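You operate a simulated robot arm through the tools that you are given. There is no shell and no other tool. Be economical: measure what you need, move in short steps, check, and stop when the job is done.

Carry out the task below with a simulated two-armed robot. There is one attempt and no reset: what you move stays moved.

Task
On the narrow walkway by the tail lamp, fold the green cloth in half and then in half again.

It is judged by the outcome, as a careful person would: the job done as asked, and still so three seconds after it is handed in. It fails if anything else is knocked over, pushed out of place, dropped, spilled or broken. Flat cloth is picked up by pressing the open fingertips on it (5 to 10 N) and closing them slowly along it; thin cloth reads only 2 to 8 mm in the jaws.

Robot
Two 7-joint arms with two-finger grippers on one trunk, on a base that drives. Base frame: it is fixed to the floor where the robot stands at the start and does not move with it; the origin is under the middle of the robot, x ahead of it, y to its left, z up; the surface under the hand at the start is at about z = 0.8. Units: m, degrees, N and s.
The left shoulder is at the start at [0.024, 0.214, 1.081], the right one opposite. With the tool pointing down near the work surface each hand reaches from about 0.2 to 0.76 m from the robot's upright axis, wherever it stands, measured 20 degrees to its own side. Places, roughly: green cloth [0.5, -0.1, 0.8]; narrow walkway by the tail lamp [0.5, -0.2, 0.8]. Payload 2.2 kg a hand.
The tool frame of a hand sits at the grasp point between the pads (the TCP): z along the fingers, y along the line on which they close. The tips reach 0.019 m beyond it. Largest opening 0.116 m; the body of the gripper starts 0.07 m behind the TCP.
Orientation is that of the tool frame in the base frame, as [roll, pitch, yaw] about the fixed x, y, z axes, in that order (R = Rz(yaw) Ry(pitch) Rx(roll)). With the fingers straight down and closing along the base's y, the tool's x points along the base's -x, its y along +y and its z along -z.

Tools
- The arms move only by the tool move_arm. It takes "left_commands", "right_commands" or both (then of equal length, played together; a hand with none holds still); each is a list of rows, each an object of numbers (a shift or turn left out is 0, a gripper value left out holds the last): "claw": the gripper command, from -1 (fully open) to 1 (shut), values between in proportion; "tx", "ty", "tz": the shift along the base's x, y, z in m; "ax", "ay", "az": the turn, a rotation vector about the base's x, y, z in degrees. In form: [{"claw": .., "tx": .., "ty": .., "tz": .., "ax": .., "ay": .., "az": ..}, ...]. A call has 1 to 20 rows; each row is the pose to reach, as a shift and turn from the pose commanded when the call began. Each row takes 0.2 s and may step no farther than 0.05 m and 8.6 degrees from the row before; otherwise, or with a gripper value out of range, the whole call is refused. A pose out of reach is approached as far as the arm can. The call stops where the force on the tool passes 40 N (or 10 N more than at its start, if that is more) or the arm is blocked; 0.2 s more then pass. Each finger halts on what it meets, pressing with about 31 N; the grip force reading is that of the motor and also rises with nothing between the fingers. The clock runs only during rows and for 0.2 s after the last one: add rows that repeat a pose to give the fingers time. The reply holds the time, the measured pose of the TCP, the force on the tool along the base axes, the opening and the grip force, in the units named above and with some noise, with the torque about the TCP (base axes, N m) and any sound that the robot's microphone picked up.
- Cameras (640 x 400 px; columns grow to the right, rows downward): "scene" is now at [0.1274, -0.0163, 1.2438]; the picture's right is [-0.17, -0.99, -0.00], its down [-0.61, 0.10, -0.79] and it looks along [0.77, -0.13, -0.62] (base axes); focal length 264 px, centre (320, 200). "left" rides on the left gripper at [0.069, 0.015, -0.097] in its tool frame; the picture's right is [-0.21, 0.98, 0.00], its down [-0.76, -0.17, -0.63] and it looks along [-0.62, -0.14, 0.78] (tool axes); focal length 251 px, centre (320, 200). "right" rides on the right gripper at [0.069, -0.015, -0.097] in its tool frame; the picture's right is [0.22, 0.98, 0.00], its down [-0.76, 0.17, -0.63] and it looks along [-0.62, 0.14, 0.77] (tool axes); focal length 251 px, centre (320, 200). There is no depth. A picture from a camera that has moved, and an enlarged one, comes with that camera's place and axes in the base frame and with its lens.
- camera(camera): a new picture of that camera. The clock stands still meanwhile.
- slide_trunk(by): slides the trunk up (or, below 0, down) by that many m; the arms and the scene camera ride with it, the base frame stays. It gives what a move gives, with no picture.
- drive_base(legs): drives the robot by 1 to 6 legs, each [ahead, left, turn to the left] in m, m and degrees, along the robot's own axes; the way and the turn of a leg run together, so that a leg with both is an arc; at most 1.5 m and 180 degrees a leg. The arms and the cameras ride along, it lands a little off, and it stops where it bumps. It gives what a move gives.
- pan_tilt(pan, tilt): turns the head with the scene camera to pan (to the left, within 80 degrees either way) and tilt (down, from -29 to 69), counted from straight ahead of the robot. It gives what a move gives.
- zoom(camera, box): a new picture of the part [left, top, right, bottom] of that camera's present view, enlarged. The clock stands still meanwhile.
- hand_in(): hands the job in; it is judged then, once.

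Go step by step. Nothing tells you exact positions but the pictures and the camera data: compare them with the known pose of the tool, close in by small moves and look again before you grip or let go. The budget is 120 turns and 100 pictures, counting those below and the enlarged ones. Unless the task says otherwise, let go and move clear before handing in, and close with one line.

The tools are called after "Emit:" by a JSON object that holds its "op" and its "data". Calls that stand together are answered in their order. move_arm: Moves the arms, as the interface text tells. Its arguments: {"type":"object","properties":{"left_commands":{"type":"array"},"right_commands":{"type":"array"}},"required":[]} The other tools are called the same way: slide_trunk (by) slides the trunk up or down; drive_base (legs) drives the base; pan_tilt (pan, tilt) turns the head that bears the scene camera; camera (camera) takes a picture; zoom (camera, box) takes an enlarged picture of a part of a camera's view; hand_in () hands the job in.

At the start:

```text
time_s: 0.0
left_tcp_pos: [0.5568, 0.0715, 0.9391]
left_tcp_rot: [179.9, 0.0, 180.0]
left_wrist_force: [-0.9, 0.3, 0.0]
left_wrist_torque: [-0.01, 0.02, -0.01]
left_width: 0.1159
left_grasp_force: 0.1
right_tcp_pos: [0.3488, -0.199, 1.0357]
right_tcp_rot: [179.9, -0.1, -180.0]
right_wrist_force: [0.3, -0.3, 0.7]
right_wrist_torque: [-0.01, -0.02, -0.01]
right_width: 0.116
right_grasp_force: 0.1
trunk travel left (down, up): [-0.225, 0.265]
robot x, y, heading: [-0.005, 0.0004, 0.0]
head pan, tilt: [-9.7, 38.1]
```

scene: 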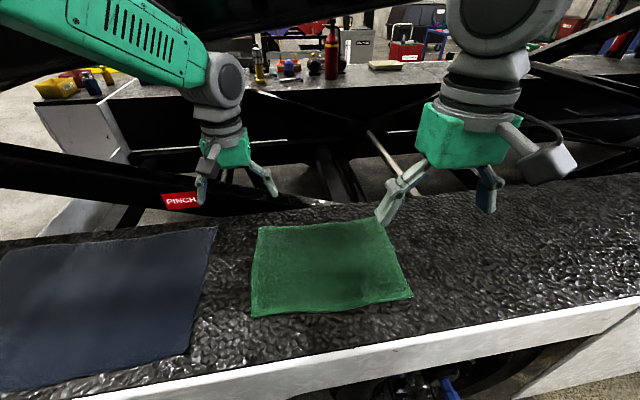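
right: 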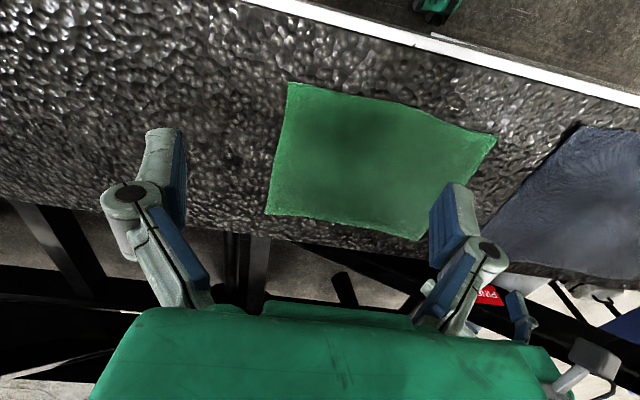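
left: 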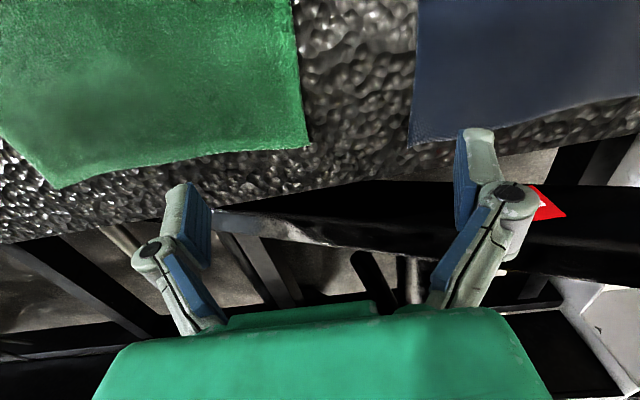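

The green cloth lies flat, about 0.22 m in x by 0.29 m in y, with its corners near (0.38, 0.06), (0.365, -0.23), (0.60, 0.055) and (0.575, -0.24). I'll look closer before planning the first fold, near edge to far edge with both hands.

Emit:
{"op": "zoom", "data": {"camera": "scene", "box": [200, 180, 460, 342]}}

Emit:
{"op": "move_arm", "data": {"left_commands": [{"tx": -0.04, "tz": 0.03}, {"tx": -0.08, "tz": 0.06}, {"tx": -0.12, "tz": 0.08}, {"tx": -0.16, "tz": 0.08}, {"tx": -0.2, "tz": 0.08}]}}

```text
2.46 times, centred on (330, 261) of scene
camera zoom: at [0.1274, -0.0163, 1.2438], right [-0.17, -0.99, 0.0], down [-0.61, 0.1, -0.79], along [0.77, -0.13, -0.62], focal length 650 px, centre (295, 50)
```

zoom: 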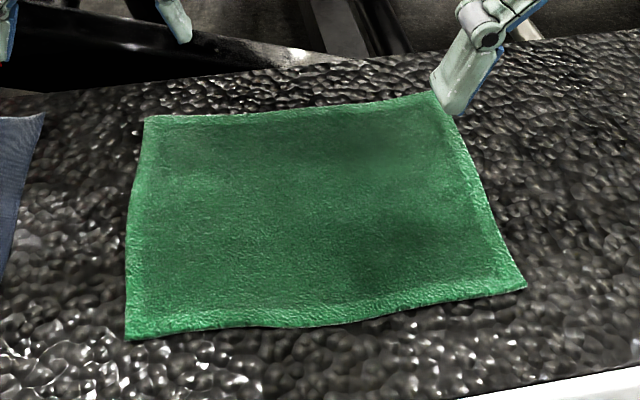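

```text
time_s: 1.2
left_tcp_pos: [0.3519, 0.0723, 1.0202]
left_tcp_rot: [179.9, 0.2, -180.0]
left_wrist_force: [-1.3, 1.4, -0.7]
left_wrist_torque: [0.06, -0.02, 0.0]
left_width: 0.1159
left_grasp_force: 0.0
right_tcp_pos: [0.3445, -0.1975, 1.0373]
right_tcp_rot: [179.8, 0.2, -180.0]
right_wrist_force: [0.6, 0.2, -0.5]
right_wrist_torque: [0.01, -0.01, 0.02]
right_width: 0.1159
right_grasp_force: 0.1
trunk travel left (down, up): [-0.225, 0.265]
robot x, y, heading: [0.0029, -0.0042, 0.2]
head pan, tilt: [-9.7, 38.1]
```

The corners agree between the two views. I'll bring both hands, slightly tilted forward and half closed, above the two near corners.

Emit:
{"op": "move_arm", "data": {"left_commands": [{"claw": 0.1, "tx": 0.01, "ty": -0.01, "tz": -0.04, "ay": -5}, {"tx": 0.02, "ty": -0.02, "tz": -0.08, "ay": -10}, {"tx": 0.029, "ty": -0.027, "tz": -0.12, "ay": -15}, {"tx": 0.029, "ty": -0.027, "tz": -0.15, "ay": -15}, {"tx": 0.029, "ty": -0.027, "tz": -0.15, "ay": -15}], "right_commands": [{"claw": 0.1, "tx": 0.01, "ty": -0.01, "tz": -0.04, "ay": -5}, {"tx": 0.02, "ty": -0.016, "tz": -0.08, "ay": -10}, {"tx": 0.025, "ty": -0.016, "tz": -0.12, "ay": -15}, {"tx": 0.025, "ty": -0.016, "tz": -0.167, "ay": -15}, {"tx": 0.025, "ty": -0.016, "tz": -0.167, "ay": -15}]}}

Emit:
{"op": "camera", "data": {"camera": "scene"}}

Emit:
{"op": "camera", "data": {"camera": "left"}}

Emit:
{"op": "camera", "data": {"camera": "right"}}

```text
time_s: 2.4
left_tcp_pos: [0.3908, 0.0421, 0.889]
left_tcp_rot: [-177.3, 16.4, -178.3]
left_wrist_force: [0.3, 0.2, 1.0]
left_wrist_torque: [-0.01, -0.03, 0.0]
left_width: 0.0523
left_grasp_force: 0.1
right_tcp_pos: [0.3703, -0.2133, 0.8709]
right_tcp_rot: [-180.0, 15.3, -180.0]
right_wrist_force: [0.6, 0.1, 0.4]
right_wrist_torque: [-0.02, -0.02, -0.01]
right_width: 0.0524
right_grasp_force: 0.1
trunk travel left (down, up): [-0.225, 0.265]
robot x, y, heading: [0.0004, 0.0004, -0.1]
head pan, tilt: [-9.7, 38.1]
```

```text
95 pictures are left
camera scene: at [0.1247, -0.0152, 1.2442], right [-0.17, -0.99, 0.0], down [-0.61, 0.1, -0.79], along [0.78, -0.13, -0.62], focal length 264 px, centre (320, 200)
```

scene: 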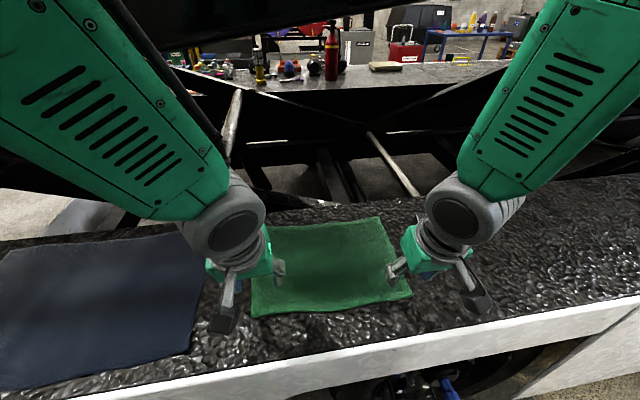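

```text
94 pictures are left
camera left: at [0.297, 0.061, 0.961], right [0.19, 0.98, 0.02], down [0.55, -0.12, 0.83], along [0.81, -0.15, -0.56], focal length 251 px, centre (320, 200)
```

left: 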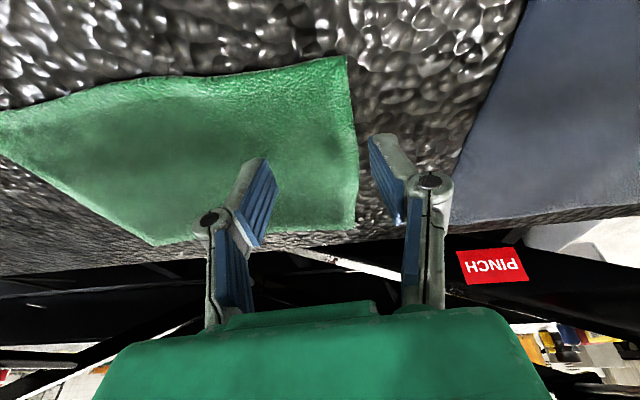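

```text
93 pictures are left
camera right: at [0.2782, -0.2287, 0.9473], right [-0.21, 0.98, -0.06], down [0.56, 0.17, 0.81], along [0.8, 0.14, -0.58], focal length 251 px, centre (320, 200)
```

right: 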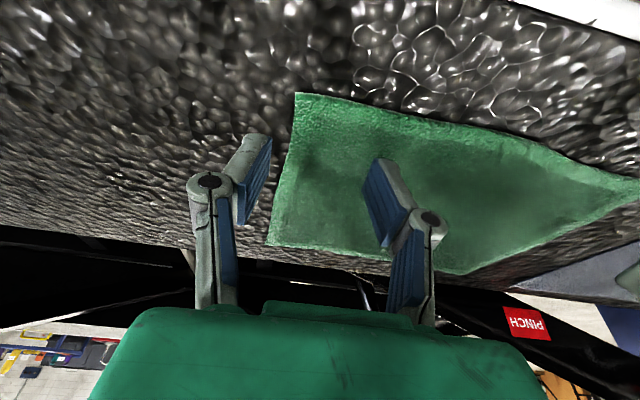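

Both wrist views confirm the corners, at (0.377, 0.065) and (0.371, -0.233), with the surface near z = 0.80. I'll shift both hands so all four fingertips are over cloth, then come down in small steps.

Emit:
{"op": "move_arm", "data": {"left_commands": [{"tx": 0.005, "ty": -0.02, "tz": 0}, {"tx": 0.005, "ty": -0.02, "tz": -0.02}, {"tx": 0.005, "ty": -0.02, "tz": -0.035}, {"tx": 0.005, "ty": -0.02, "tz": -0.035}], "right_commands": [{"tx": 0.011, "ty": 0.018, "tz": 0}, {"tx": 0.011, "ty": 0.018, "tz": -0.02}, {"tx": 0.011, "ty": 0.018, "tz": -0.035}, {"tx": 0.011, "ty": 0.018, "tz": -0.035}]}}

Emit:
{"op": "camera", "data": {"camera": "left"}}

Emit:
{"op": "camera", "data": {"camera": "right"}}

```text
time_s: 3.6
left_tcp_pos: [0.4045, 0.0229, 0.8661]
left_tcp_rot: [-175.4, 16.7, -176.1]
left_wrist_force: [0.8, 1.1, 0.0]
left_wrist_torque: [-0.02, 0.03, 0.01]
left_width: 0.052
left_grasp_force: 0.1
right_tcp_pos: [0.3792, -0.1976, 0.8356]
right_tcp_rot: [179.8, 15.2, -180.0]
right_wrist_force: [0.3, -0.3, 0.5]
right_wrist_torque: [0.01, 0.02, -0.02]
right_width: 0.0526
right_grasp_force: 0.1
trunk travel left (down, up): [-0.225, 0.265]
robot x, y, heading: [-0.002, 0.0017, -0.1]
head pan, tilt: [-9.7, 38.1]
stopped in row 4 (left hand): the arm was blocked; the commanded pose is now the measured one
```

```text
92 pictures are left
camera left: at [0.3086, 0.0402, 0.9374], right [0.16, 0.99, -0.01], down [0.55, -0.08, 0.83], along [0.82, -0.14, -0.55], focal length 251 px, centre (320, 200)
```

left: 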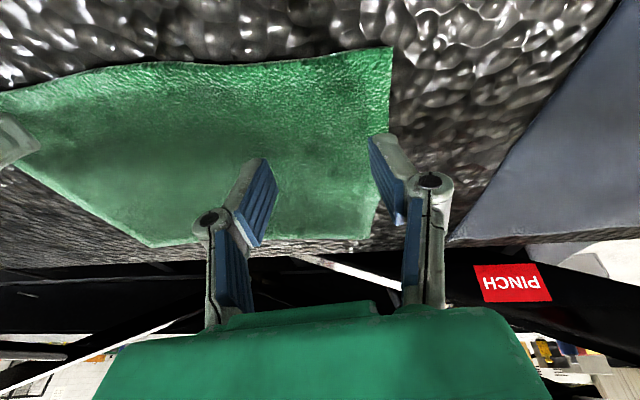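

```text
91 pictures are left
camera right: at [0.2868, -0.2116, 0.9117], right [-0.21, 0.98, -0.06], down [0.56, 0.17, 0.81], along [0.8, 0.14, -0.58], focal length 251 px, centre (320, 200)
```

right: 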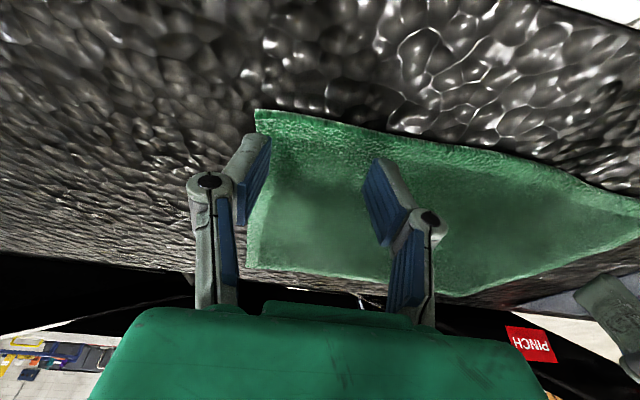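

The left arm is at a joint limit in this cramped pose, with no contact force. I'll lift both hands, back the base off by about 0.1 m for more room, and reposition.

Emit:
{"op": "move_arm", "data": {"left_commands": [{"tz": 0.03}, {"tz": 0.05}], "right_commands": [{"tz": 0.03}, {"tz": 0.06}]}}

Emit:
{"op": "drive_base", "data": {"legs": [[-0.1, 0, 0]]}}

```text
time_s: 4.2
left_tcp_pos: [0.4023, 0.0221, 0.9142]
left_tcp_rot: [-175.9, 16.9, -176.8]
left_wrist_force: [-0.9, -0.2, -0.9]
left_wrist_torque: [0.0, 0.02, -0.01]
left_width: 0.0524
left_grasp_force: 0.1
right_tcp_pos: [0.3784, -0.1966, 0.8967]
right_tcp_rot: [-180.0, 15.4, 180.0]
right_wrist_force: [-0.5, 0.0, -0.3]
right_wrist_torque: [-0.02, 0.0, 0.0]
right_width: 0.0526
right_grasp_force: 0.0
trunk travel left (down, up): [-0.225, 0.265]
robot x, y, heading: [0.0004, 0.0005, 0.2]
head pan, tilt: [-9.7, 38.1]
```

```text
time_s: 5.3
left_tcp_pos: [0.3047, 0.0229, 0.9143]
left_tcp_rot: [-175.8, 16.8, -176.8]
left_wrist_force: [0.2, 0.4, -0.5]
left_wrist_torque: [0.0, -0.07, 0.03]
left_width: 0.0521
left_grasp_force: 0.1
right_tcp_pos: [0.2817, -0.1965, 0.895]
right_tcp_rot: [179.9, 15.3, 179.9]
right_wrist_force: [-0.5, -0.7, -0.1]
right_wrist_torque: [0.0, 0.0, 0.0]
right_width: 0.0521
right_grasp_force: 0.0
trunk travel left (down, up): [-0.225, 0.265]
robot x, y, heading: [-0.0935, -0.0004, -0.2]
head pan, tilt: [-9.7, 38.1]
```

There is more room now. I'll straighten the left tool and bring both hands back above the near corners.

Emit:
{"op": "move_arm", "data": {"left_commands": [{"tx": 0.03, "tz": 0, "ax": 2, "ay": 1, "az": -1}, {"tx": 0.06, "ty": 0.004, "tz": -0.02, "ax": 4, "ay": 1.8, "az": -2.1}, {"tx": 0.081, "ty": 0.004, "tz": -0.05, "ax": 4, "ay": 1.8, "az": -2.1}, {"tx": 0.081, "ty": 0.004, "tz": -0.075, "ax": 4, "ay": 1.8, "az": -2.1}, {"tx": 0.081, "ty": 0.004, "tz": -0.075, "ax": 4, "ay": 1.8, "az": -2.1}], "right_commands": [{"tx": 0.03}, {"tx": 0.06, "tz": -0.02}, {"tx": 0.1, "tz": -0.04}, {"tx": 0.1, "tz": -0.055}, {"tx": 0.1, "tz": -0.055}]}}

Emit:
{"op": "camera", "data": {"camera": "left"}}

Emit:
{"op": "camera", "data": {"camera": "right"}}

```text
time_s: 6.7
left_tcp_pos: [0.4005, 0.0385, 0.8664]
left_tcp_rot: [-175.1, 15.7, -174.9]
left_wrist_force: [0.0, -0.4, -0.1]
left_wrist_torque: [0.01, 0.01, 0.0]
left_width: 0.0522
left_grasp_force: 0.2
right_tcp_pos: [0.3789, -0.1937, 0.8423]
right_tcp_rot: [-180.0, 15.7, -179.9]
right_wrist_force: [0.8, -0.1, 0.3]
right_wrist_torque: [0.01, 0.04, -0.02]
right_width: 0.0522
right_grasp_force: 0.0
trunk travel left (down, up): [-0.225, 0.265]
robot x, y, heading: [-0.0982, -0.0027, 0.2]
head pan, tilt: [-9.7, 38.1]
stopped in row 5 (left hand): the arm was blocked; the commanded pose is now the measured one
```

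```text
90 pictures are left
camera left: at [0.3073, 0.0547, 0.9388], right [0.14, 0.99, -0.02], down [0.56, -0.06, 0.83], along [0.82, -0.13, -0.56], focal length 251 px, centre (320, 200)
```

left: 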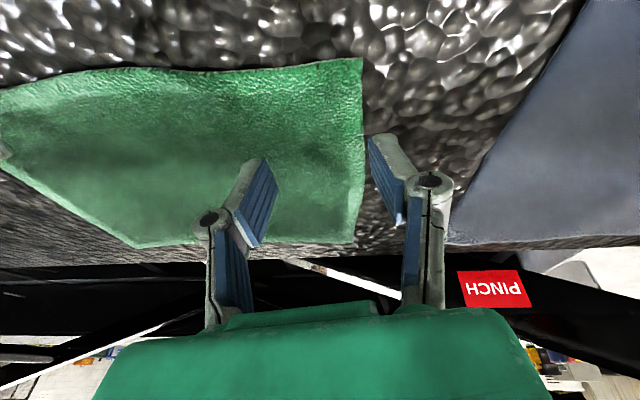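

```text
89 pictures are left
camera right: at [0.2855, -0.2095, 0.9182], right [-0.21, 0.98, -0.06], down [0.56, 0.17, 0.81], along [0.8, 0.14, -0.58], focal length 251 px, centre (320, 200)
```

right: 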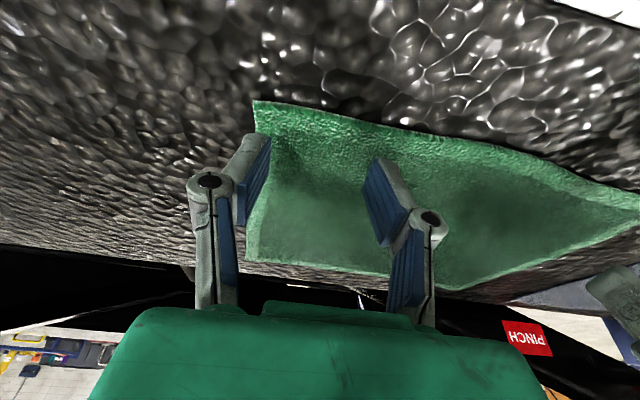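

The left hand is cramped because it reaches inward while the right does not: the cloth's centre is at y ≈ -0.085. I'll lift the hands and drive the base 0.085 m to the right to balance the arms.

Emit:
{"op": "move_arm", "data": {"left_commands": [{"tz": 0.03}, {"tz": 0.05}], "right_commands": [{"tz": 0.03}, {"tz": 0.06}]}}

Emit:
{"op": "drive_base", "data": {"legs": [[0, -0.09, 0]]}}

```text
time_s: 7.3
left_tcp_pos: [0.3989, 0.0358, 0.9174]
left_tcp_rot: [-175.5, 15.8, -175.6]
left_wrist_force: [0.2, -0.3, 1.1]
left_wrist_torque: [-0.01, 0.03, 0.0]
left_width: 0.0523
left_grasp_force: 0.1
right_tcp_pos: [0.3768, -0.1938, 0.9037]
right_tcp_rot: [179.9, 15.6, -179.9]
right_wrist_force: [-0.2, 0.1, -1.0]
right_wrist_torque: [0.0, 0.0, -0.01]
right_width: 0.0522
right_grasp_force: 0.0
trunk travel left (down, up): [-0.225, 0.265]
robot x, y, heading: [-0.1, -0.0006, -0.0]
head pan, tilt: [-9.7, 38.1]
```

```text
time_s: 8.4
left_tcp_pos: [0.4029, -0.0087, 0.9142]
left_tcp_rot: [-173.2, 15.5, -174.6]
left_wrist_force: [0.7, 3.5, 0.2]
left_wrist_torque: [-0.26, 0.04, -0.04]
left_width: 0.0523
left_grasp_force: 0.1
right_tcp_pos: [0.3791, -0.239, 0.9095]
right_tcp_rot: [-177.7, 15.8, -179.1]
right_wrist_force: [0.6, 2.6, -0.2]
right_wrist_torque: [-0.23, 0.06, -0.04]
right_width: 0.0522
right_grasp_force: 0.0
trunk travel left (down, up): [-0.225, 0.265]
robot x, y, heading: [-0.0953, -0.0821, 0.0]
head pan, tilt: [-9.7, 38.1]
```

The arms had not settled after the drive, so I'll let them settle and measure again.

Emit:
{"op": "move_arm", "data": {"left_commands": [{}, {}], "right_commands": [{}, {}]}}

```text
time_s: 9.0
left_tcp_pos: [0.4002, -0.0427, 0.9175]
left_tcp_rot: [-175.5, 15.7, -175.2]
left_wrist_force: [-0.1, 0.2, -0.8]
left_wrist_torque: [0.01, 0.02, 0.02]
left_width: 0.0525
left_grasp_force: 0.0
right_tcp_pos: [0.3777, -0.273, 0.9029]
right_tcp_rot: [180.0, 15.8, -179.7]
right_wrist_force: [0.4, -1.2, -1.0]
right_wrist_torque: [0.02, 0.0, -0.03]
right_width: 0.052
right_grasp_force: 0.0
trunk travel left (down, up): [-0.225, 0.265]
robot x, y, heading: [-0.0947, -0.0764, -0.1]
head pan, tilt: [-9.7, 38.1]
```

Settled. Now I'll move the hands above the corners and down to about z = 0.84, correcting the left tool's small rotation error.

Emit:
{"op": "move_arm", "data": {"left_commands": [{"tx": -0.01, "ty": 0.035, "ax": 2, "az": -2}, {"tx": -0.014, "ty": 0.07, "tz": 0, "ax": 4.3, "az": -3.6}, {"tx": -0.014, "ty": 0.07, "tz": -0.03, "ax": 4.3, "az": -3.6}, {"tx": -0.014, "ty": 0.07, "tz": -0.06, "ax": 4.3, "az": -3.6}, {"tx": -0.014, "ty": 0.07, "tz": -0.075, "ax": 4.3, "az": -3.6}, {"tx": -0.014, "ty": 0.07, "tz": -0.075, "ax": 4.3, "az": -3.6}], "right_commands": [{"tx": 0.003, "ty": 0.04}, {"tx": 0.003, "ty": 0.078}, {"tx": 0.003, "ty": 0.078, "tz": -0.03}, {"tx": 0.003, "ty": 0.078, "tz": -0.05}, {"tx": 0.003, "ty": 0.078, "tz": -0.06}, {"tx": 0.003, "ty": 0.078, "tz": -0.06}]}}

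Emit:
{"op": "camera", "data": {"camera": "left"}}

Emit:
{"op": "camera", "data": {"camera": "scene"}}

```text
time_s: 10.4
left_tcp_pos: [0.3852, 0.0283, 0.8455]
left_tcp_rot: [-178.9, 15.7, -178.7]
left_wrist_force: [0.1, -0.9, 0.2]
left_wrist_torque: [0.07, 0.01, -0.01]
left_width: 0.0523
left_grasp_force: 0.1
right_tcp_pos: [0.3894, -0.2013, 0.8647]
right_tcp_rot: [177.6, 17.4, 178.4]
right_wrist_force: [0.6, 0.0, -0.3]
right_wrist_torque: [0.05, -0.04, 0.02]
right_width: 0.0521
right_grasp_force: 0.0
trunk travel left (down, up): [-0.225, 0.265]
robot x, y, heading: [-0.0975, -0.0808, 0.0]
head pan, tilt: [-9.7, 38.1]
```

```text
88 pictures are left
camera left: at [0.2938, 0.043, 0.918], right [0.19, 0.98, 0.04], down [0.56, -0.14, 0.82], along [0.81, -0.13, -0.57], focal length 251 px, centre (320, 200)
```

left: 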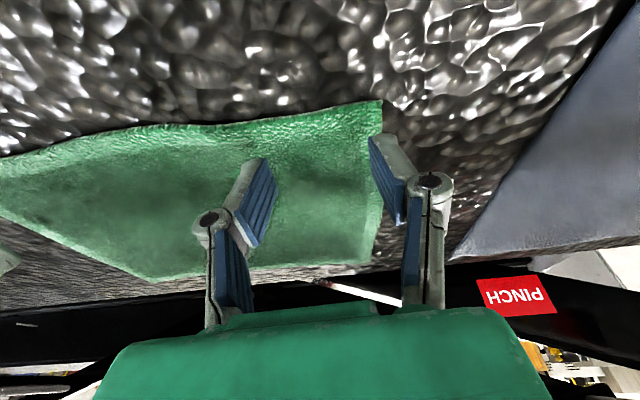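

```text
87 pictures are left
camera scene: at [0.0319, -0.1015, 1.2437], right [-0.17, -0.99, 0.0], down [-0.61, 0.11, -0.78], along [0.77, -0.13, -0.62], focal length 264 px, centre (320, 200)
```

scene: 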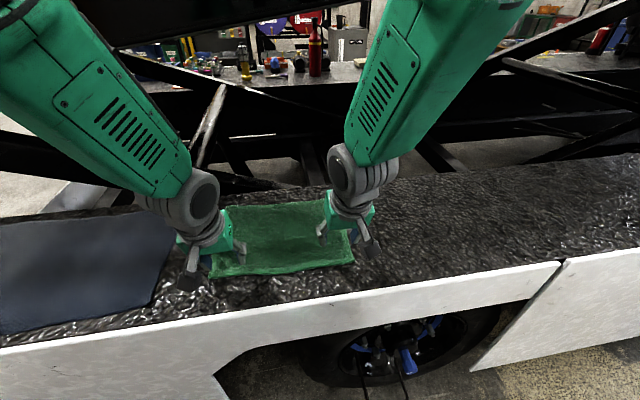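

The left arm is fine now, but the right one starts to strain. I'll lift, back off another 0.1 m so both arms extend more, and retry.

Emit:
{"op": "move_arm", "data": {"left_commands": [{"tz": 0.03}, {"tz": 0.05}], "right_commands": [{"tz": 0.03}, {"tz": 0.05}]}}

Emit:
{"op": "drive_base", "data": {"legs": [[-0.1, 0, 0]]}}

Emit:
{"op": "move_arm", "data": {"left_commands": [{"tx": 0.03}, {"tx": 0.07}, {"tx": 0.1}, {"tx": 0.1}], "right_commands": [{"tx": 0.03}, {"tx": 0.06}, {"tx": 0.092, "ty": 0.006}, {"tx": 0.092, "ty": 0.006}]}}

```text
time_s: 11.0
left_tcp_pos: [0.3821, 0.0505, 0.8906]
left_tcp_rot: [-178.8, 16.0, -179.7]
left_wrist_force: [-0.2, 1.9, -0.3]
left_wrist_torque: [-0.13, 0.01, -0.03]
left_width: 0.0525
left_grasp_force: 0.1
right_tcp_pos: [0.3804, -0.1731, 0.9001]
right_tcp_rot: [-179.2, 16.1, -179.6]
right_wrist_force: [-0.3, 1.4, 0.5]
right_wrist_torque: [-0.11, 0.04, -0.02]
right_width: 0.0522
right_grasp_force: 0.1
trunk travel left (down, up): [-0.225, 0.265]
robot x, y, heading: [-0.097, -0.0751, -0.1]
head pan, tilt: [-9.7, 38.1]
```

```text
time_s: 12.2
left_tcp_pos: [0.2821, 0.024, 0.8939]
left_tcp_rot: [179.9, 16.1, 179.7]
left_wrist_force: [-0.2, -0.9, -0.3]
left_wrist_torque: [0.05, 0.01, 0.02]
left_width: 0.0523
left_grasp_force: 0.1
right_tcp_pos: [0.2796, -0.2013, 0.8948]
right_tcp_rot: [179.7, 15.7, 179.6]
right_wrist_force: [0.2, -0.7, 0.2]
right_wrist_torque: [0.04, 0.01, -0.01]
right_width: 0.0519
right_grasp_force: 0.0
trunk travel left (down, up): [-0.225, 0.265]
robot x, y, heading: [-0.1951, -0.079, -0.3]
head pan, tilt: [-9.7, 38.1]
```

```text
time_s: 13.2
left_tcp_pos: [0.38, 0.0242, 0.8973]
left_tcp_rot: [-180.0, 16.3, 179.7]
left_wrist_force: [-0.6, -0.6, -0.7]
left_wrist_torque: [0.07, 0.0, 0.0]
left_width: 0.0521
left_grasp_force: 0.2
right_tcp_pos: [0.3711, -0.1984, 0.8995]
right_tcp_rot: [179.2, 15.9, 178.8]
right_wrist_force: [-0.7, -0.1, 0.5]
right_wrist_torque: [0.04, 0.01, 0.0]
right_width: 0.0523
right_grasp_force: 0.0
trunk travel left (down, up): [-0.225, 0.265]
robot x, y, heading: [-0.198, -0.0793, -0.5]
head pan, tilt: [-9.7, 38.1]
```

Orientations are good now. I'll descend to about z = 0.835.

Emit:
{"op": "move_arm", "data": {"left_commands": [{"tx": 0.006, "tz": -0.03}, {"tx": 0.006, "tz": -0.05}, {"tx": 0.006, "tz": -0.06}, {"tx": 0.006, "tz": -0.06}], "right_commands": [{"tx": 0.01, "tz": -0.03}, {"tx": 0.01, "tz": -0.05}, {"tx": 0.01, "tz": -0.062}, {"tx": 0.01, "tz": -0.062}]}}

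Emit:
{"op": "camera", "data": {"camera": "left"}}

Emit:
{"op": "camera", "data": {"camera": "right"}}

```text
time_s: 14.2
left_tcp_pos: [0.3888, 0.0306, 0.8342]
left_tcp_rot: [-179.6, 16.3, 179.8]
left_wrist_force: [-0.1, 0.2, 0.1]
left_wrist_torque: [-0.04, -0.01, -0.02]
left_width: 0.0522
left_grasp_force: 0.1
right_tcp_pos: [0.3798, -0.1921, 0.8343]
right_tcp_rot: [179.8, 15.8, 179.2]
right_wrist_force: [0.0, -0.2, 0.5]
right_wrist_torque: [0.03, 0.03, -0.02]
right_width: 0.0522
right_grasp_force: 0.0
trunk travel left (down, up): [-0.225, 0.265]
robot x, y, heading: [-0.195, -0.0842, -0.4]
head pan, tilt: [-9.7, 38.1]
```

```text
86 pictures are left
camera left: at [0.2941, 0.0464, 0.9074], right [0.21, 0.98, 0.05], down [0.55, -0.16, 0.82], along [0.81, -0.14, -0.57], focal length 251 px, centre (320, 200)
```

left: 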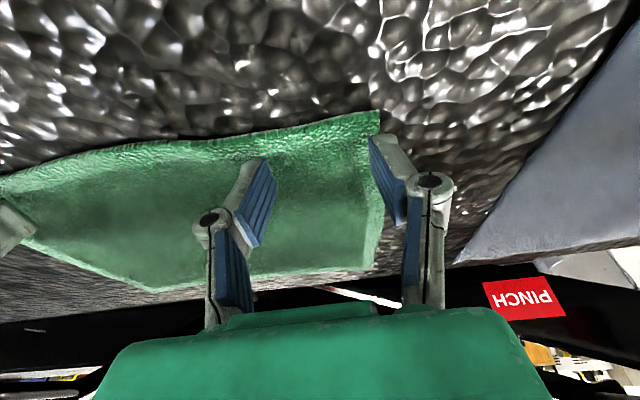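

```text
85 pictures are left
camera right: at [0.287, -0.2072, 0.9097], right [-0.19, 0.98, -0.05], down [0.56, 0.15, 0.82], along [0.81, 0.13, -0.58], focal length 251 px, centre (320, 200)
```

right: 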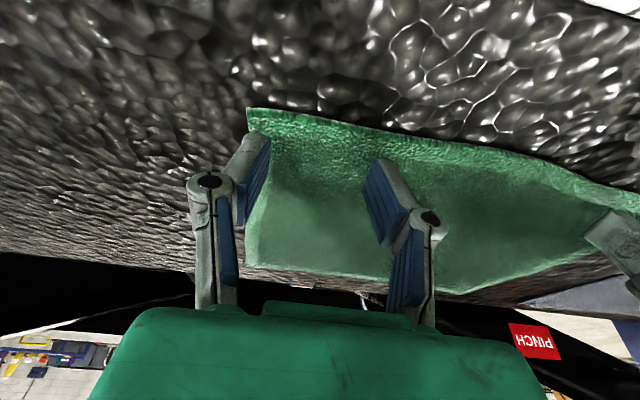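

Both hands work now, with the tips about 1.2 cm above the cloth and just inside the edge. I'll nudge each inward, narrow the opening slightly and press down in small steps.

Emit:
{"op": "move_arm", "data": {"left_commands": [{"claw": 0.2, "ty": -0.008, "tz": 0}, {"ty": -0.008, "tz": -0.006}, {"ty": -0.008, "tz": -0.01}, {"ty": -0.008, "tz": -0.013}, {"ty": -0.008, "tz": -0.013}], "right_commands": [{"claw": 0.2, "ty": 0.004, "tz": 0}, {"ty": 0.004, "tz": -0.006}, {"ty": 0.004, "tz": -0.01}, {"ty": 0.004, "tz": -0.013}, {"ty": 0.004, "tz": -0.013}]}}

```text
time_s: 15.4
left_tcp_pos: [0.3878, 0.0213, 0.8236]
left_tcp_rot: [-179.8, 16.6, 179.8]
left_wrist_force: [3.0, -1.9, 12.5]
left_wrist_torque: [-0.09, -0.03, -0.03]
left_width: 0.0478
left_grasp_force: 0.1
right_tcp_pos: [0.3808, -0.19, 0.8245]
right_tcp_rot: [179.4, 16.2, 179.0]
right_wrist_force: [1.8, -1.3, 9.1]
right_wrist_torque: [-0.14, 0.06, 0.08]
right_width: 0.0467
right_grasp_force: 0.2
trunk travel left (down, up): [-0.225, 0.265]
robot x, y, heading: [-0.1971, -0.082, -0.0]
head pan, tilt: [-9.7, 38.1]
```

Contact is made at about 12 N and 9 N. I'll ease the left hand up a touch and close both slowly.

Emit:
{"op": "move_arm", "data": {"left_commands": [{"tz": 0.001, "claw": 0.28}, {"tz": 0.001, "claw": 0.36}, {"tz": 0.001, "claw": 0.44}, {"tz": 0.001, "claw": 0.52}, {"tz": 0.001, "claw": 0.6}, {"tz": 0.001, "claw": 0.68}, {"tz": 0.001, "claw": 0.76}, {"tz": 0.001, "claw": 0.84}, {"tz": 0.001, "claw": 0.92}, {"tz": 0.001, "claw": 1}, {"tz": 0.001, "claw": 1}, {"tz": 0.001, "claw": 1}], "right_commands": [{"claw": 0.28}, {"claw": 0.36}, {"claw": 0.44}, {"claw": 0.52}, {"claw": 0.6}, {"claw": 0.68}, {"claw": 0.76}, {"claw": 0.84}, {"claw": 0.92}, {"claw": 1}, {"claw": 1}, {"claw": 1}]}}

Emit:
{"op": "camera", "data": {"camera": "left"}}

Emit:
{"op": "camera", "data": {"camera": "right"}}

```text
time_s: 18.0
left_tcp_pos: [0.3858, 0.0218, 0.8234]
left_tcp_rot: [-179.6, 16.4, 179.8]
left_wrist_force: [-2.4, -11.8, 14.8]
left_wrist_torque: [-0.27, 0.08, 0.0]
left_width: 0.0058
left_grasp_force: 31.0
right_tcp_pos: [0.3795, -0.1895, 0.824]
right_tcp_rot: [179.5, 15.9, 179.1]
right_wrist_force: [-2.4, 12.5, 8.1]
right_wrist_torque: [0.22, 0.08, -0.05]
right_width: 0.0045
right_grasp_force: 30.8
trunk travel left (down, up): [-0.225, 0.265]
robot x, y, heading: [-0.1952, -0.0812, -0.0]
head pan, tilt: [-9.7, 38.1]
```

```text
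84 pictures are left
camera left: at [0.2925, 0.0383, 0.8961], right [0.21, 0.98, 0.05], down [0.55, -0.16, 0.82], along [0.81, -0.14, -0.57], focal length 251 px, centre (320, 200)
```

left: 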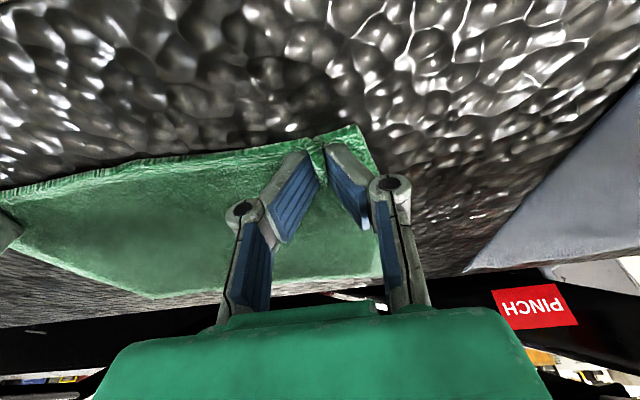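

```text
83 pictures are left
camera right: at [0.2863, -0.2035, 0.8983], right [-0.19, 0.98, -0.05], down [0.56, 0.15, 0.82], along [0.81, 0.13, -0.57], focal length 251 px, centre (320, 200)
```

right: 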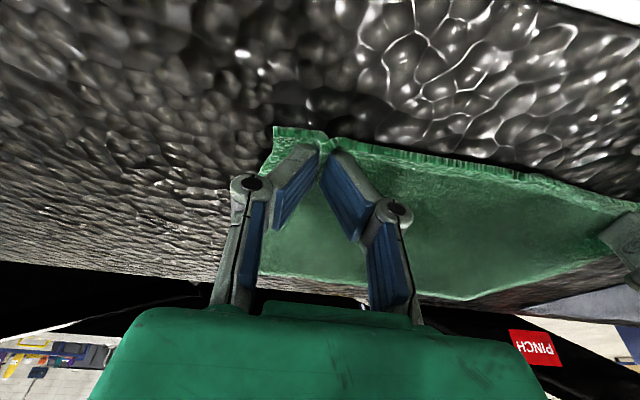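

Both corners are gripped at 5.8 mm and 4.5 mm. I'll lift along the fold arc, easing the hands slightly together, then check.

Emit:
{"op": "move_arm", "data": {"left_commands": [{"ty": -0.002, "tz": 0.015, "ay": 3}, {"tx": 0.008, "ty": -0.004, "tz": 0.03, "ay": 6}, {"tx": 0.02, "ty": -0.004, "tz": 0.045, "ay": 9}, {"tx": 0.035, "ty": -0.004, "tz": 0.06, "ay": 12}, {"tx": 0.05, "ty": -0.004, "tz": 0.068, "ay": 16}, {"tx": 0.05, "ty": -0.004, "tz": 0.068, "ay": 16}], "right_commands": [{"ty": 0.002, "tz": 0.015, "ay": 3}, {"tx": 0.008, "ty": 0.004, "tz": 0.03, "ay": 6}, {"tx": 0.02, "ty": 0.004, "tz": 0.045, "ay": 9}, {"tx": 0.035, "ty": 0.004, "tz": 0.06, "ay": 12}, {"tx": 0.05, "ty": 0.004, "tz": 0.068, "ay": 16}, {"tx": 0.05, "ty": 0.004, "tz": 0.068, "ay": 16}]}}

Emit:
{"op": "camera", "data": {"camera": "scene"}}

Emit:
{"op": "camera", "data": {"camera": "right"}}

```text
time_s: 19.4
left_tcp_pos: [0.4362, 0.0172, 0.892]
left_tcp_rot: [-179.7, 0.3, 179.9]
left_wrist_force: [-0.3, -1.5, 1.0]
left_wrist_torque: [0.01, -0.03, 0.0]
left_width: 0.0055
left_grasp_force: 30.9
right_tcp_pos: [0.4287, -0.1811, 0.8922]
right_tcp_rot: [-180.0, -0.1, 179.7]
right_wrist_force: [-0.6, 1.5, -0.1]
right_wrist_torque: [-0.02, -0.02, 0.0]
right_width: 0.0043
right_grasp_force: 31.1
trunk travel left (down, up): [-0.225, 0.265]
robot x, y, heading: [-0.192, -0.0811, -0.3]
head pan, tilt: [-9.7, 38.1]
```

```text
82 pictures are left
camera scene: at [-0.0673, -0.0967, 1.2438], right [-0.17, -0.98, 0.0], down [-0.61, 0.11, -0.79], along [0.77, -0.14, -0.62], focal length 264 px, centre (320, 200)
```

scene: 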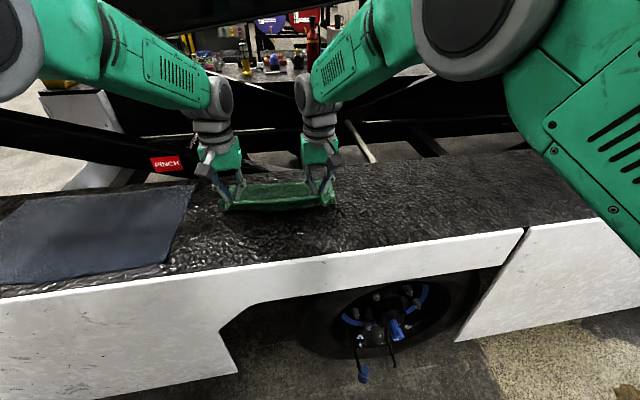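

```text
81 pictures are left
camera right: at [0.3593, -0.1962, 0.9885], right [-0.21, 0.98, 0.0], down [0.76, 0.17, 0.63], along [0.62, 0.13, -0.78], focal length 251 px, centre (320, 200)
```

right: 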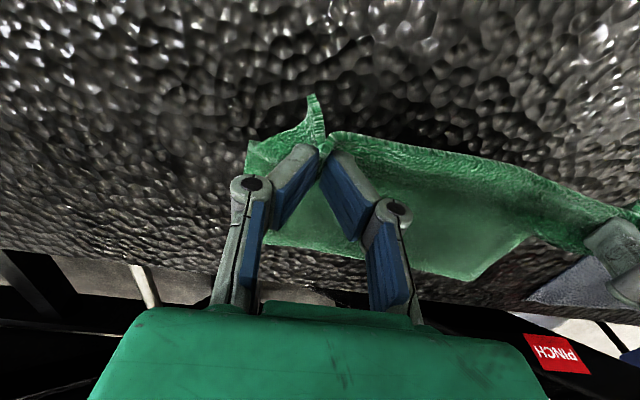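

The near edge is lifted cleanly. I'll drive the base forward 0.1 m to carry the edge over the fold line.

Emit:
{"op": "drive_base", "data": {"legs": [[0.05, 0, 0], [0.05, 0, 0]]}}

Emit:
{"op": "move_arm", "data": {"left_commands": [{"ay": 5}, {"ay": 5}], "right_commands": [{"ay": 5}, {"ay": 5}]}}

Emit:
{"op": "camera", "data": {"camera": "right"}}

Emit:
{"op": "camera", "data": {"camera": "left"}}

```text
time_s: 20.8
left_tcp_pos: [0.5381, 0.0158, 0.8867]
left_tcp_rot: [-179.6, 0.0, 179.7]
left_wrist_force: [0.3, -1.1, -1.3]
left_wrist_torque: [-0.01, 0.0, 0.03]
left_width: 0.0059
left_grasp_force: 30.8
right_tcp_pos: [0.5304, -0.1826, 0.8869]
right_tcp_rot: [-179.9, -0.3, 179.7]
right_wrist_force: [0.4, 0.6, -1.0]
right_wrist_torque: [0.0, 0.03, 0.01]
right_width: 0.0044
right_grasp_force: 30.6
trunk travel left (down, up): [-0.225, 0.265]
robot x, y, heading: [-0.0961, -0.0817, -0.4]
head pan, tilt: [-9.7, 38.1]
```

```text
time_s: 21.4
left_tcp_pos: [0.5341, 0.0144, 0.8908]
left_tcp_rot: [-179.6, -4.7, 179.8]
left_wrist_force: [-1.2, -1.2, 1.0]
left_wrist_torque: [0.06, 0.02, 0.04]
left_width: 0.0056
left_grasp_force: 31.4
right_tcp_pos: [0.5251, -0.1822, 0.8909]
right_tcp_rot: [-180.0, -5.2, 179.6]
right_wrist_force: [0.5, 1.3, -0.4]
right_wrist_torque: [0.01, 0.01, -0.01]
right_width: 0.0045
right_grasp_force: 30.8
trunk travel left (down, up): [-0.225, 0.265]
robot x, y, heading: [-0.0943, -0.0827, -0.6]
head pan, tilt: [-9.7, 38.1]
```

```text
80 pictures are left
camera right: at [0.4656, -0.1979, 0.9939], right [-0.21, 0.98, 0.02], down [0.81, 0.16, 0.56], along [0.55, 0.13, -0.83], focal length 251 px, centre (320, 200)
```

right: 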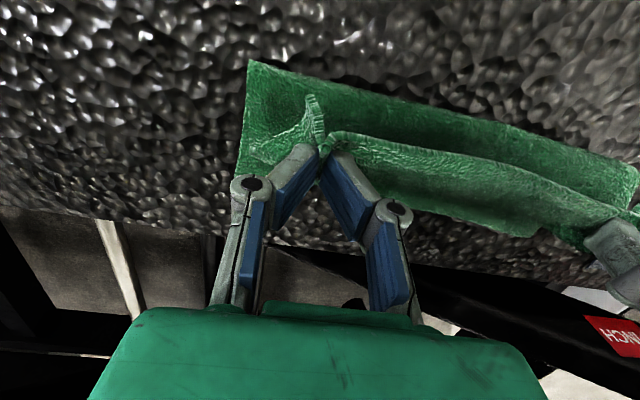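

```text
79 pictures are left
camera left: at [0.4736, 0.0321, 0.9921], right [0.22, 0.98, -0.02], down [0.81, -0.17, 0.57], along [0.55, -0.14, -0.82], focal length 251 px, centre (320, 200)
```

left: 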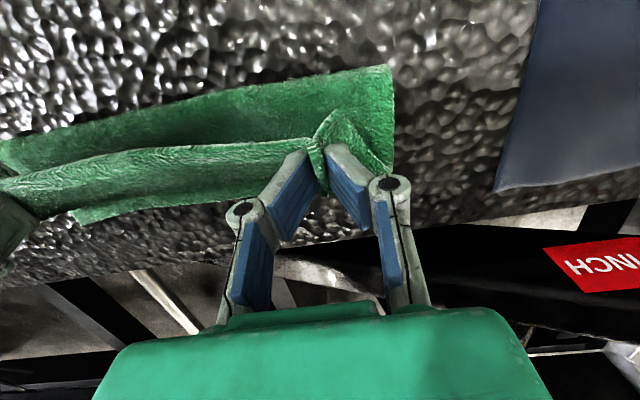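

The edge has passed over and the crease is forming at x ≈ 0.49. I'll bring it forward and down onto the far edge while tilting the tools back.

Emit:
{"op": "move_arm", "data": {"left_commands": [{"tx": 0.015, "tz": -0.005, "ay": 3}, {"tx": 0.03, "tz": -0.013, "ay": 6}, {"tx": 0.045, "tz": -0.025, "ay": 9}, {"tx": 0.058, "tz": -0.04, "ay": 12}, {"tx": 0.058, "tz": -0.053, "ay": 12}, {"tx": 0.058, "tz": -0.053, "ay": 12}], "right_commands": [{"tx": 0.015, "tz": -0.005, "ay": 3}, {"tx": 0.03, "tz": -0.013, "ay": 6}, {"tx": 0.045, "tz": -0.025, "ay": 9}, {"tx": 0.054, "tz": -0.04, "ay": 12}, {"tx": 0.054, "tz": -0.053, "ay": 12}, {"tx": 0.054, "tz": -0.053, "ay": 12}]}}

Emit:
{"op": "camera", "data": {"camera": "right"}}

Emit:
{"op": "camera", "data": {"camera": "left"}}

Emit:
{"op": "camera", "data": {"camera": "scene"}}

```text
time_s: 22.8
left_tcp_pos: [0.5487, 0.0196, 0.8422]
left_tcp_rot: [-179.6, -16.8, 179.8]
left_wrist_force: [0.6, -7.4, 0.1]
left_wrist_torque: [-0.07, -0.01, 0.06]
left_width: 0.0059
left_grasp_force: 30.9
left hand out of reach, approached as far as the arm can: row 3, 4, 5, 6
right_tcp_pos: [0.5438, -0.1858, 0.8465]
right_tcp_rot: [-179.8, -17.1, 179.7]
right_wrist_force: [0.4, 7.2, 0.9]
right_wrist_torque: [0.09, -0.02, -0.1]
right_width: 0.0045
right_grasp_force: 31.3
right hand out of reach, approached as far as the arm can: row 3, 4, 5, 6
trunk travel left (down, up): [-0.225, 0.265]
robot x, y, heading: [-0.094, -0.081, -0.5]
head pan, tilt: [-9.7, 38.1]
```

```text
78 pictures are left
camera right: at [0.506, -0.2007, 0.9595], right [-0.2, 0.98, 0.06], down [0.91, 0.16, 0.38], along [0.36, 0.13, -0.92], focal length 251 px, centre (320, 200)
```

right: 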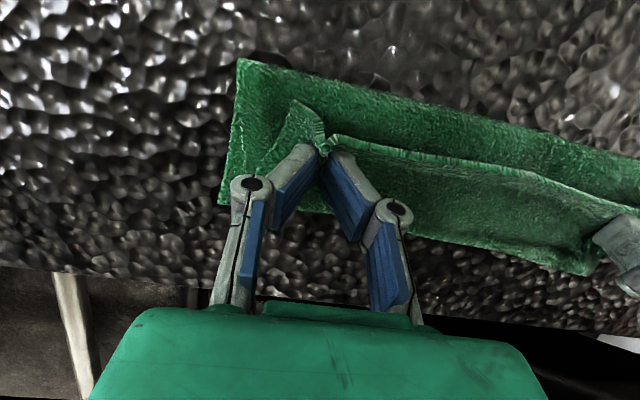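

```text
77 pictures are left
camera left: at [0.5109, 0.0376, 0.9536], right [0.21, 0.98, -0.07], down [0.91, -0.17, 0.39], along [0.37, -0.14, -0.92], focal length 251 px, centre (320, 200)
```

left: 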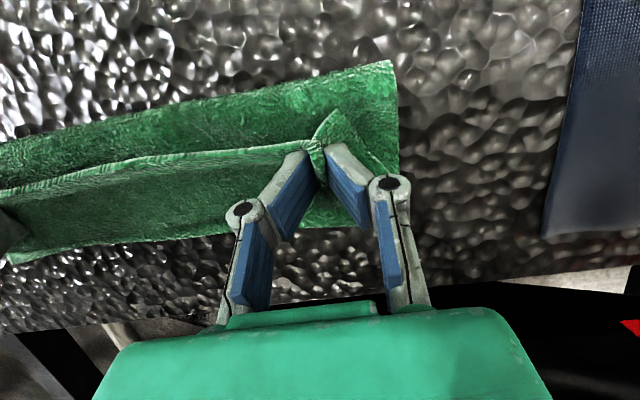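

```text
76 pictures are left
camera scene: at [0.0344, -0.0973, 1.2435], right [-0.17, -0.98, 0.0], down [-0.61, 0.11, -0.78], along [0.77, -0.14, -0.62], focal length 264 px, centre (320, 200)
```

scene: 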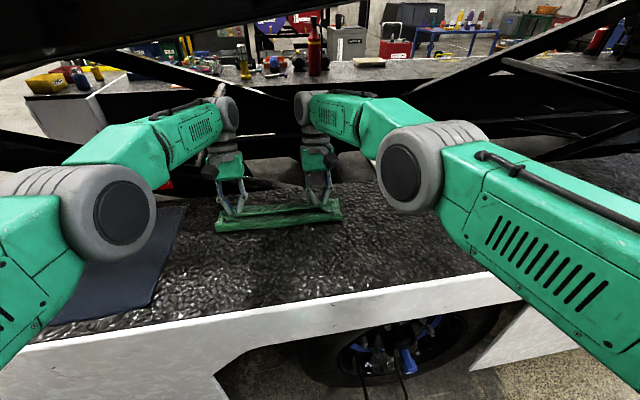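

The arms ran out of reach about 4 cm short of the far edge. I'll drive forward 0.045 m to close the gap.

Emit:
{"op": "drive_base", "data": {"legs": [[0.045, 0, 0]]}}

Emit:
{"op": "move_arm", "data": {"left_commands": [{}, {}], "right_commands": [{}, {}]}}

Emit:
{"op": "camera", "data": {"camera": "right"}}

Emit:
{"op": "camera", "data": {"camera": "left"}}

```text
time_s: 23.7
left_tcp_pos: [0.5936, 0.0191, 0.8402]
left_tcp_rot: [-179.6, -16.8, 179.7]
left_wrist_force: [-0.6, -7.2, -0.6]
left_wrist_torque: [-0.08, 0.03, 0.09]
left_width: 0.0055
left_grasp_force: 31.1
right_tcp_pos: [0.5888, -0.1852, 0.845]
right_tcp_rot: [-179.9, -17.2, 179.8]
right_wrist_force: [0.6, 6.9, -0.9]
right_wrist_torque: [0.08, 0.03, -0.12]
right_width: 0.0046
right_grasp_force: 30.9
trunk travel left (down, up): [-0.225, 0.265]
robot x, y, heading: [-0.0472, -0.0798, -0.6]
head pan, tilt: [-9.7, 38.1]
```

```text
time_s: 24.3
left_tcp_pos: [0.595, 0.0191, 0.8445]
left_tcp_rot: [-179.5, -16.6, 179.7]
left_wrist_force: [-0.9, -4.1, -0.4]
left_wrist_torque: [-0.03, 0.02, 0.02]
left_width: 0.0057
left_grasp_force: 30.8
right_tcp_pos: [0.5883, -0.185, 0.8476]
right_tcp_rot: [-179.8, -17.0, 179.7]
right_wrist_force: [-0.2, 4.9, -0.1]
right_wrist_torque: [0.04, 0.0, -0.07]
right_width: 0.0046
right_grasp_force: 31.5
trunk travel left (down, up): [-0.225, 0.265]
robot x, y, heading: [-0.0496, -0.0862, -0.5]
head pan, tilt: [-9.7, 38.1]
```

```text
75 pictures are left
camera right: at [0.5501, -0.1996, 0.961], right [-0.2, 0.98, 0.06], down [0.91, 0.16, 0.38], along [0.37, 0.13, -0.92], focal length 251 px, centre (320, 200)
```

right: 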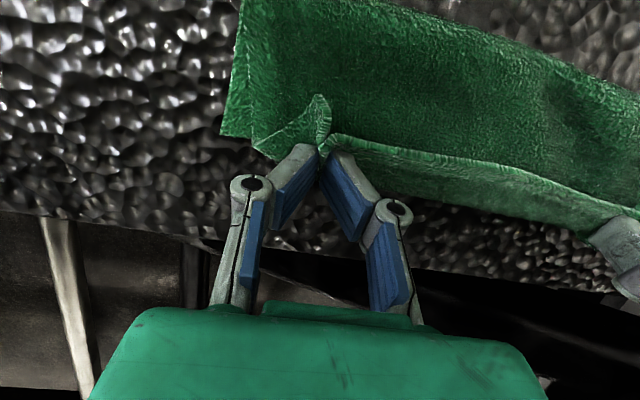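

```text
74 pictures are left
camera left: at [0.5557, 0.0359, 0.9556], right [0.21, 0.98, -0.07], down [0.91, -0.17, 0.39], along [0.37, -0.14, -0.92], focal length 251 px, centre (320, 200)
```

left: 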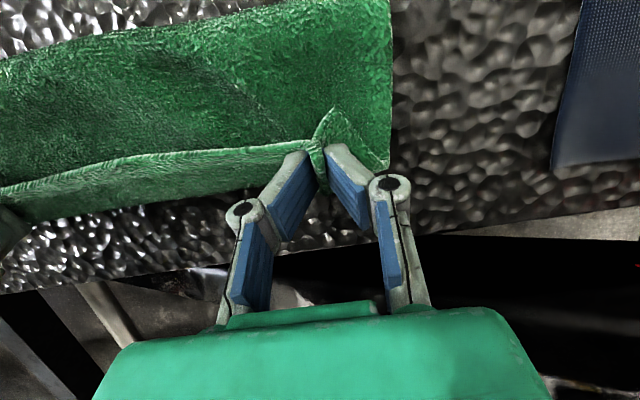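

The held edge lies right over the far edge, and the bottom layer has not moved. I'll lower and open the fingers gently.

Emit:
{"op": "move_arm", "data": {"left_commands": [{"tz": -0.008}, {"tz": -0.016}, {"tz": -0.02}, {"tz": -0.02}, {"tz": -0.02, "claw": 0.9}, {"tz": -0.02, "claw": 0.8}, {"tz": -0.02, "claw": 0.7}, {"tz": -0.02, "claw": 0.6}, {"tz": -0.02, "claw": 0.5}, {"tz": -0.02, "claw": 0.4}, {"tz": -0.02, "claw": 0.3}, {"tz": -0.02, "claw": 0.3}], "right_commands": [{"tz": -0.008}, {"tz": -0.016}, {"tz": -0.022}, {"tz": -0.022}, {"tz": -0.022, "claw": 0.9}, {"tz": -0.022, "claw": 0.8}, {"tz": -0.022, "claw": 0.7}, {"tz": -0.022, "claw": 0.6}, {"tz": -0.022, "claw": 0.5}, {"tz": -0.022, "claw": 0.4}, {"tz": -0.022, "claw": 0.3}, {"tz": -0.022, "claw": 0.3}]}}

Emit:
{"op": "camera", "data": {"camera": "right"}}

Emit:
{"op": "camera", "data": {"camera": "left"}}

```text
time_s: 26.9
left_tcp_pos: [0.5909, 0.0188, 0.824]
left_tcp_rot: [-179.7, -16.5, 179.6]
left_wrist_force: [0.5, 0.0, 4.7]
left_wrist_torque: [-0.02, -0.02, -0.04]
left_width: 0.0413
left_grasp_force: 4.2
right_tcp_pos: [0.5867, -0.1858, 0.826]
right_tcp_rot: [-179.8, -16.9, 179.7]
right_wrist_force: [0.3, -0.3, 3.0]
right_wrist_torque: [0.0, -0.03, -0.04]
right_width: 0.0409
right_grasp_force: 0.2
trunk travel left (down, up): [-0.225, 0.265]
robot x, y, heading: [-0.05, -0.0824, -0.3]
head pan, tilt: [-9.7, 38.1]
```

```text
73 pictures are left
camera right: at [0.5487, -0.2001, 0.9399], right [-0.2, 0.98, 0.06], down [0.91, 0.16, 0.39], along [0.37, 0.13, -0.92], focal length 251 px, centre (320, 200)
```

right: 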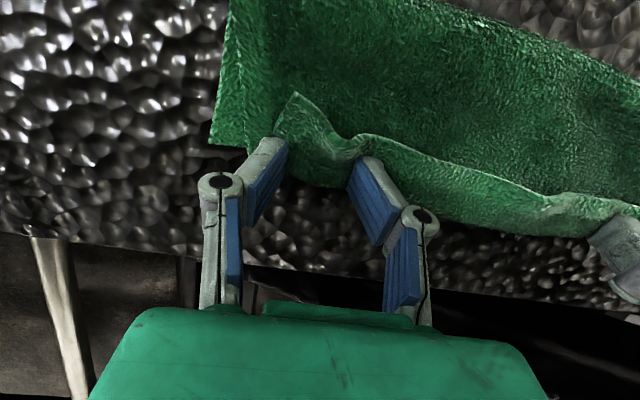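

```text
72 pictures are left
camera left: at [0.5521, 0.0363, 0.9369], right [0.21, 0.98, -0.07], down [0.9, -0.17, 0.39], along [0.37, -0.14, -0.92], focal length 251 px, centre (320, 200)
```

left: 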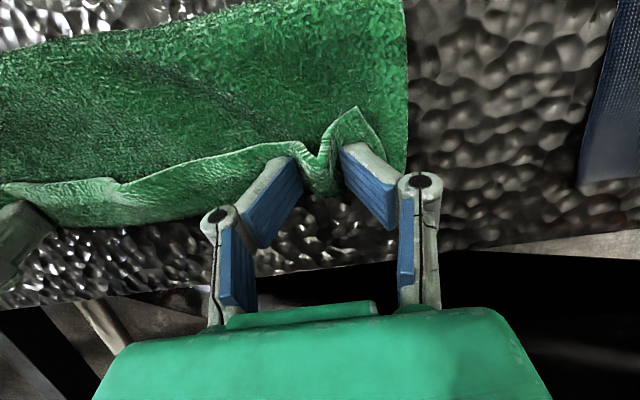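

The edge is released, with the last centimetre or so curled back. I'll lift the hands clear and see how it settles.

Emit:
{"op": "move_arm", "data": {"left_commands": [{"tz": 0.02}, {"tz": 0.05}, {"tz": 0.09}, {"tz": 0.13}, {"tz": 0.13}], "right_commands": [{"tz": 0.02}, {"tz": 0.05}, {"tz": 0.09}, {"tz": 0.13}, {"tz": 0.13}]}}

Emit:
{"op": "camera", "data": {"camera": "right"}}

Emit:
{"op": "camera", "data": {"camera": "left"}}

Emit:
{"op": "zoom", "data": {"camera": "scene", "box": [160, 150, 400, 300]}}

```text
time_s: 28.1
left_tcp_pos: [0.5914, 0.0198, 0.9539]
left_tcp_rot: [-179.7, -16.8, 179.7]
left_wrist_force: [1.0, -0.1, -0.6]
left_wrist_torque: [0.03, 0.04, 0.0]
left_width: 0.0407
left_grasp_force: 0.1
left hand out of reach, approached as far as the arm can: row 3, 4, 5
right_tcp_pos: [0.5847, -0.1883, 0.9568]
right_tcp_rot: [-179.8, -17.0, 179.7]
right_wrist_force: [0.4, 0.1, -0.3]
right_wrist_torque: [-0.01, 0.06, -0.01]
right_width: 0.0407
right_grasp_force: 0.1
right hand out of reach, approached as far as the arm can: row 4, 5
trunk travel left (down, up): [-0.225, 0.265]
robot x, y, heading: [-0.0489, -0.0814, -0.4]
head pan, tilt: [-9.7, 38.1]
```

```text
71 pictures are left
camera right: at [0.5479, -0.2024, 1.0703], right [-0.2, 0.98, 0.06], down [0.91, 0.16, 0.38], along [0.36, 0.13, -0.92], focal length 251 px, centre (320, 200)
```

right: 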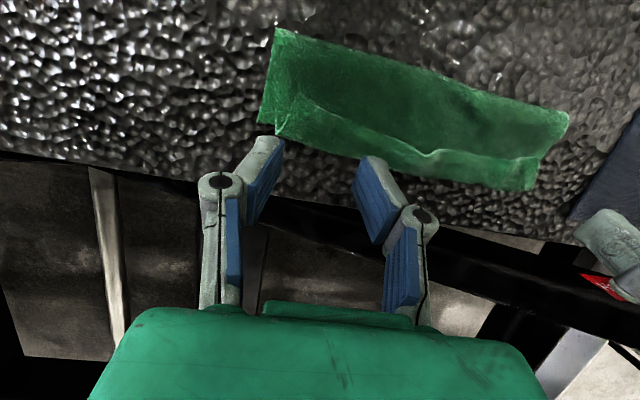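

```text
70 pictures are left
camera left: at [0.5521, 0.0368, 1.0659], right [0.21, 0.98, -0.07], down [0.91, -0.17, 0.39], along [0.37, -0.14, -0.92], focal length 251 px, centre (320, 200)
```

left: 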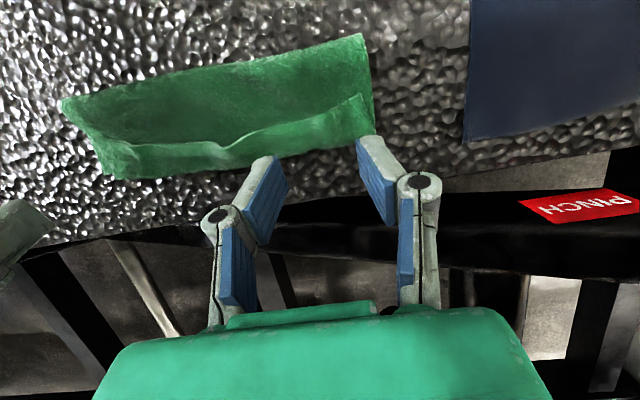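

```text
2.67 times, centred on (280, 225) of scene
camera zoom: at [0.0802, -0.0976, 1.2432], right [-0.17, -0.98, 0.0], down [-0.61, 0.11, -0.78], along [0.77, -0.14, -0.62], focal length 704 px, centre (427, 133)
```

zoom: 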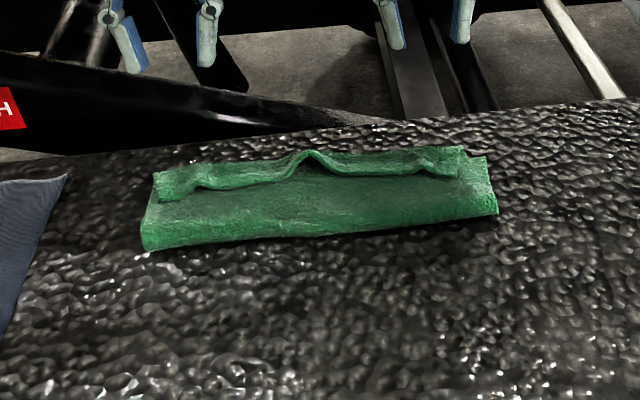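

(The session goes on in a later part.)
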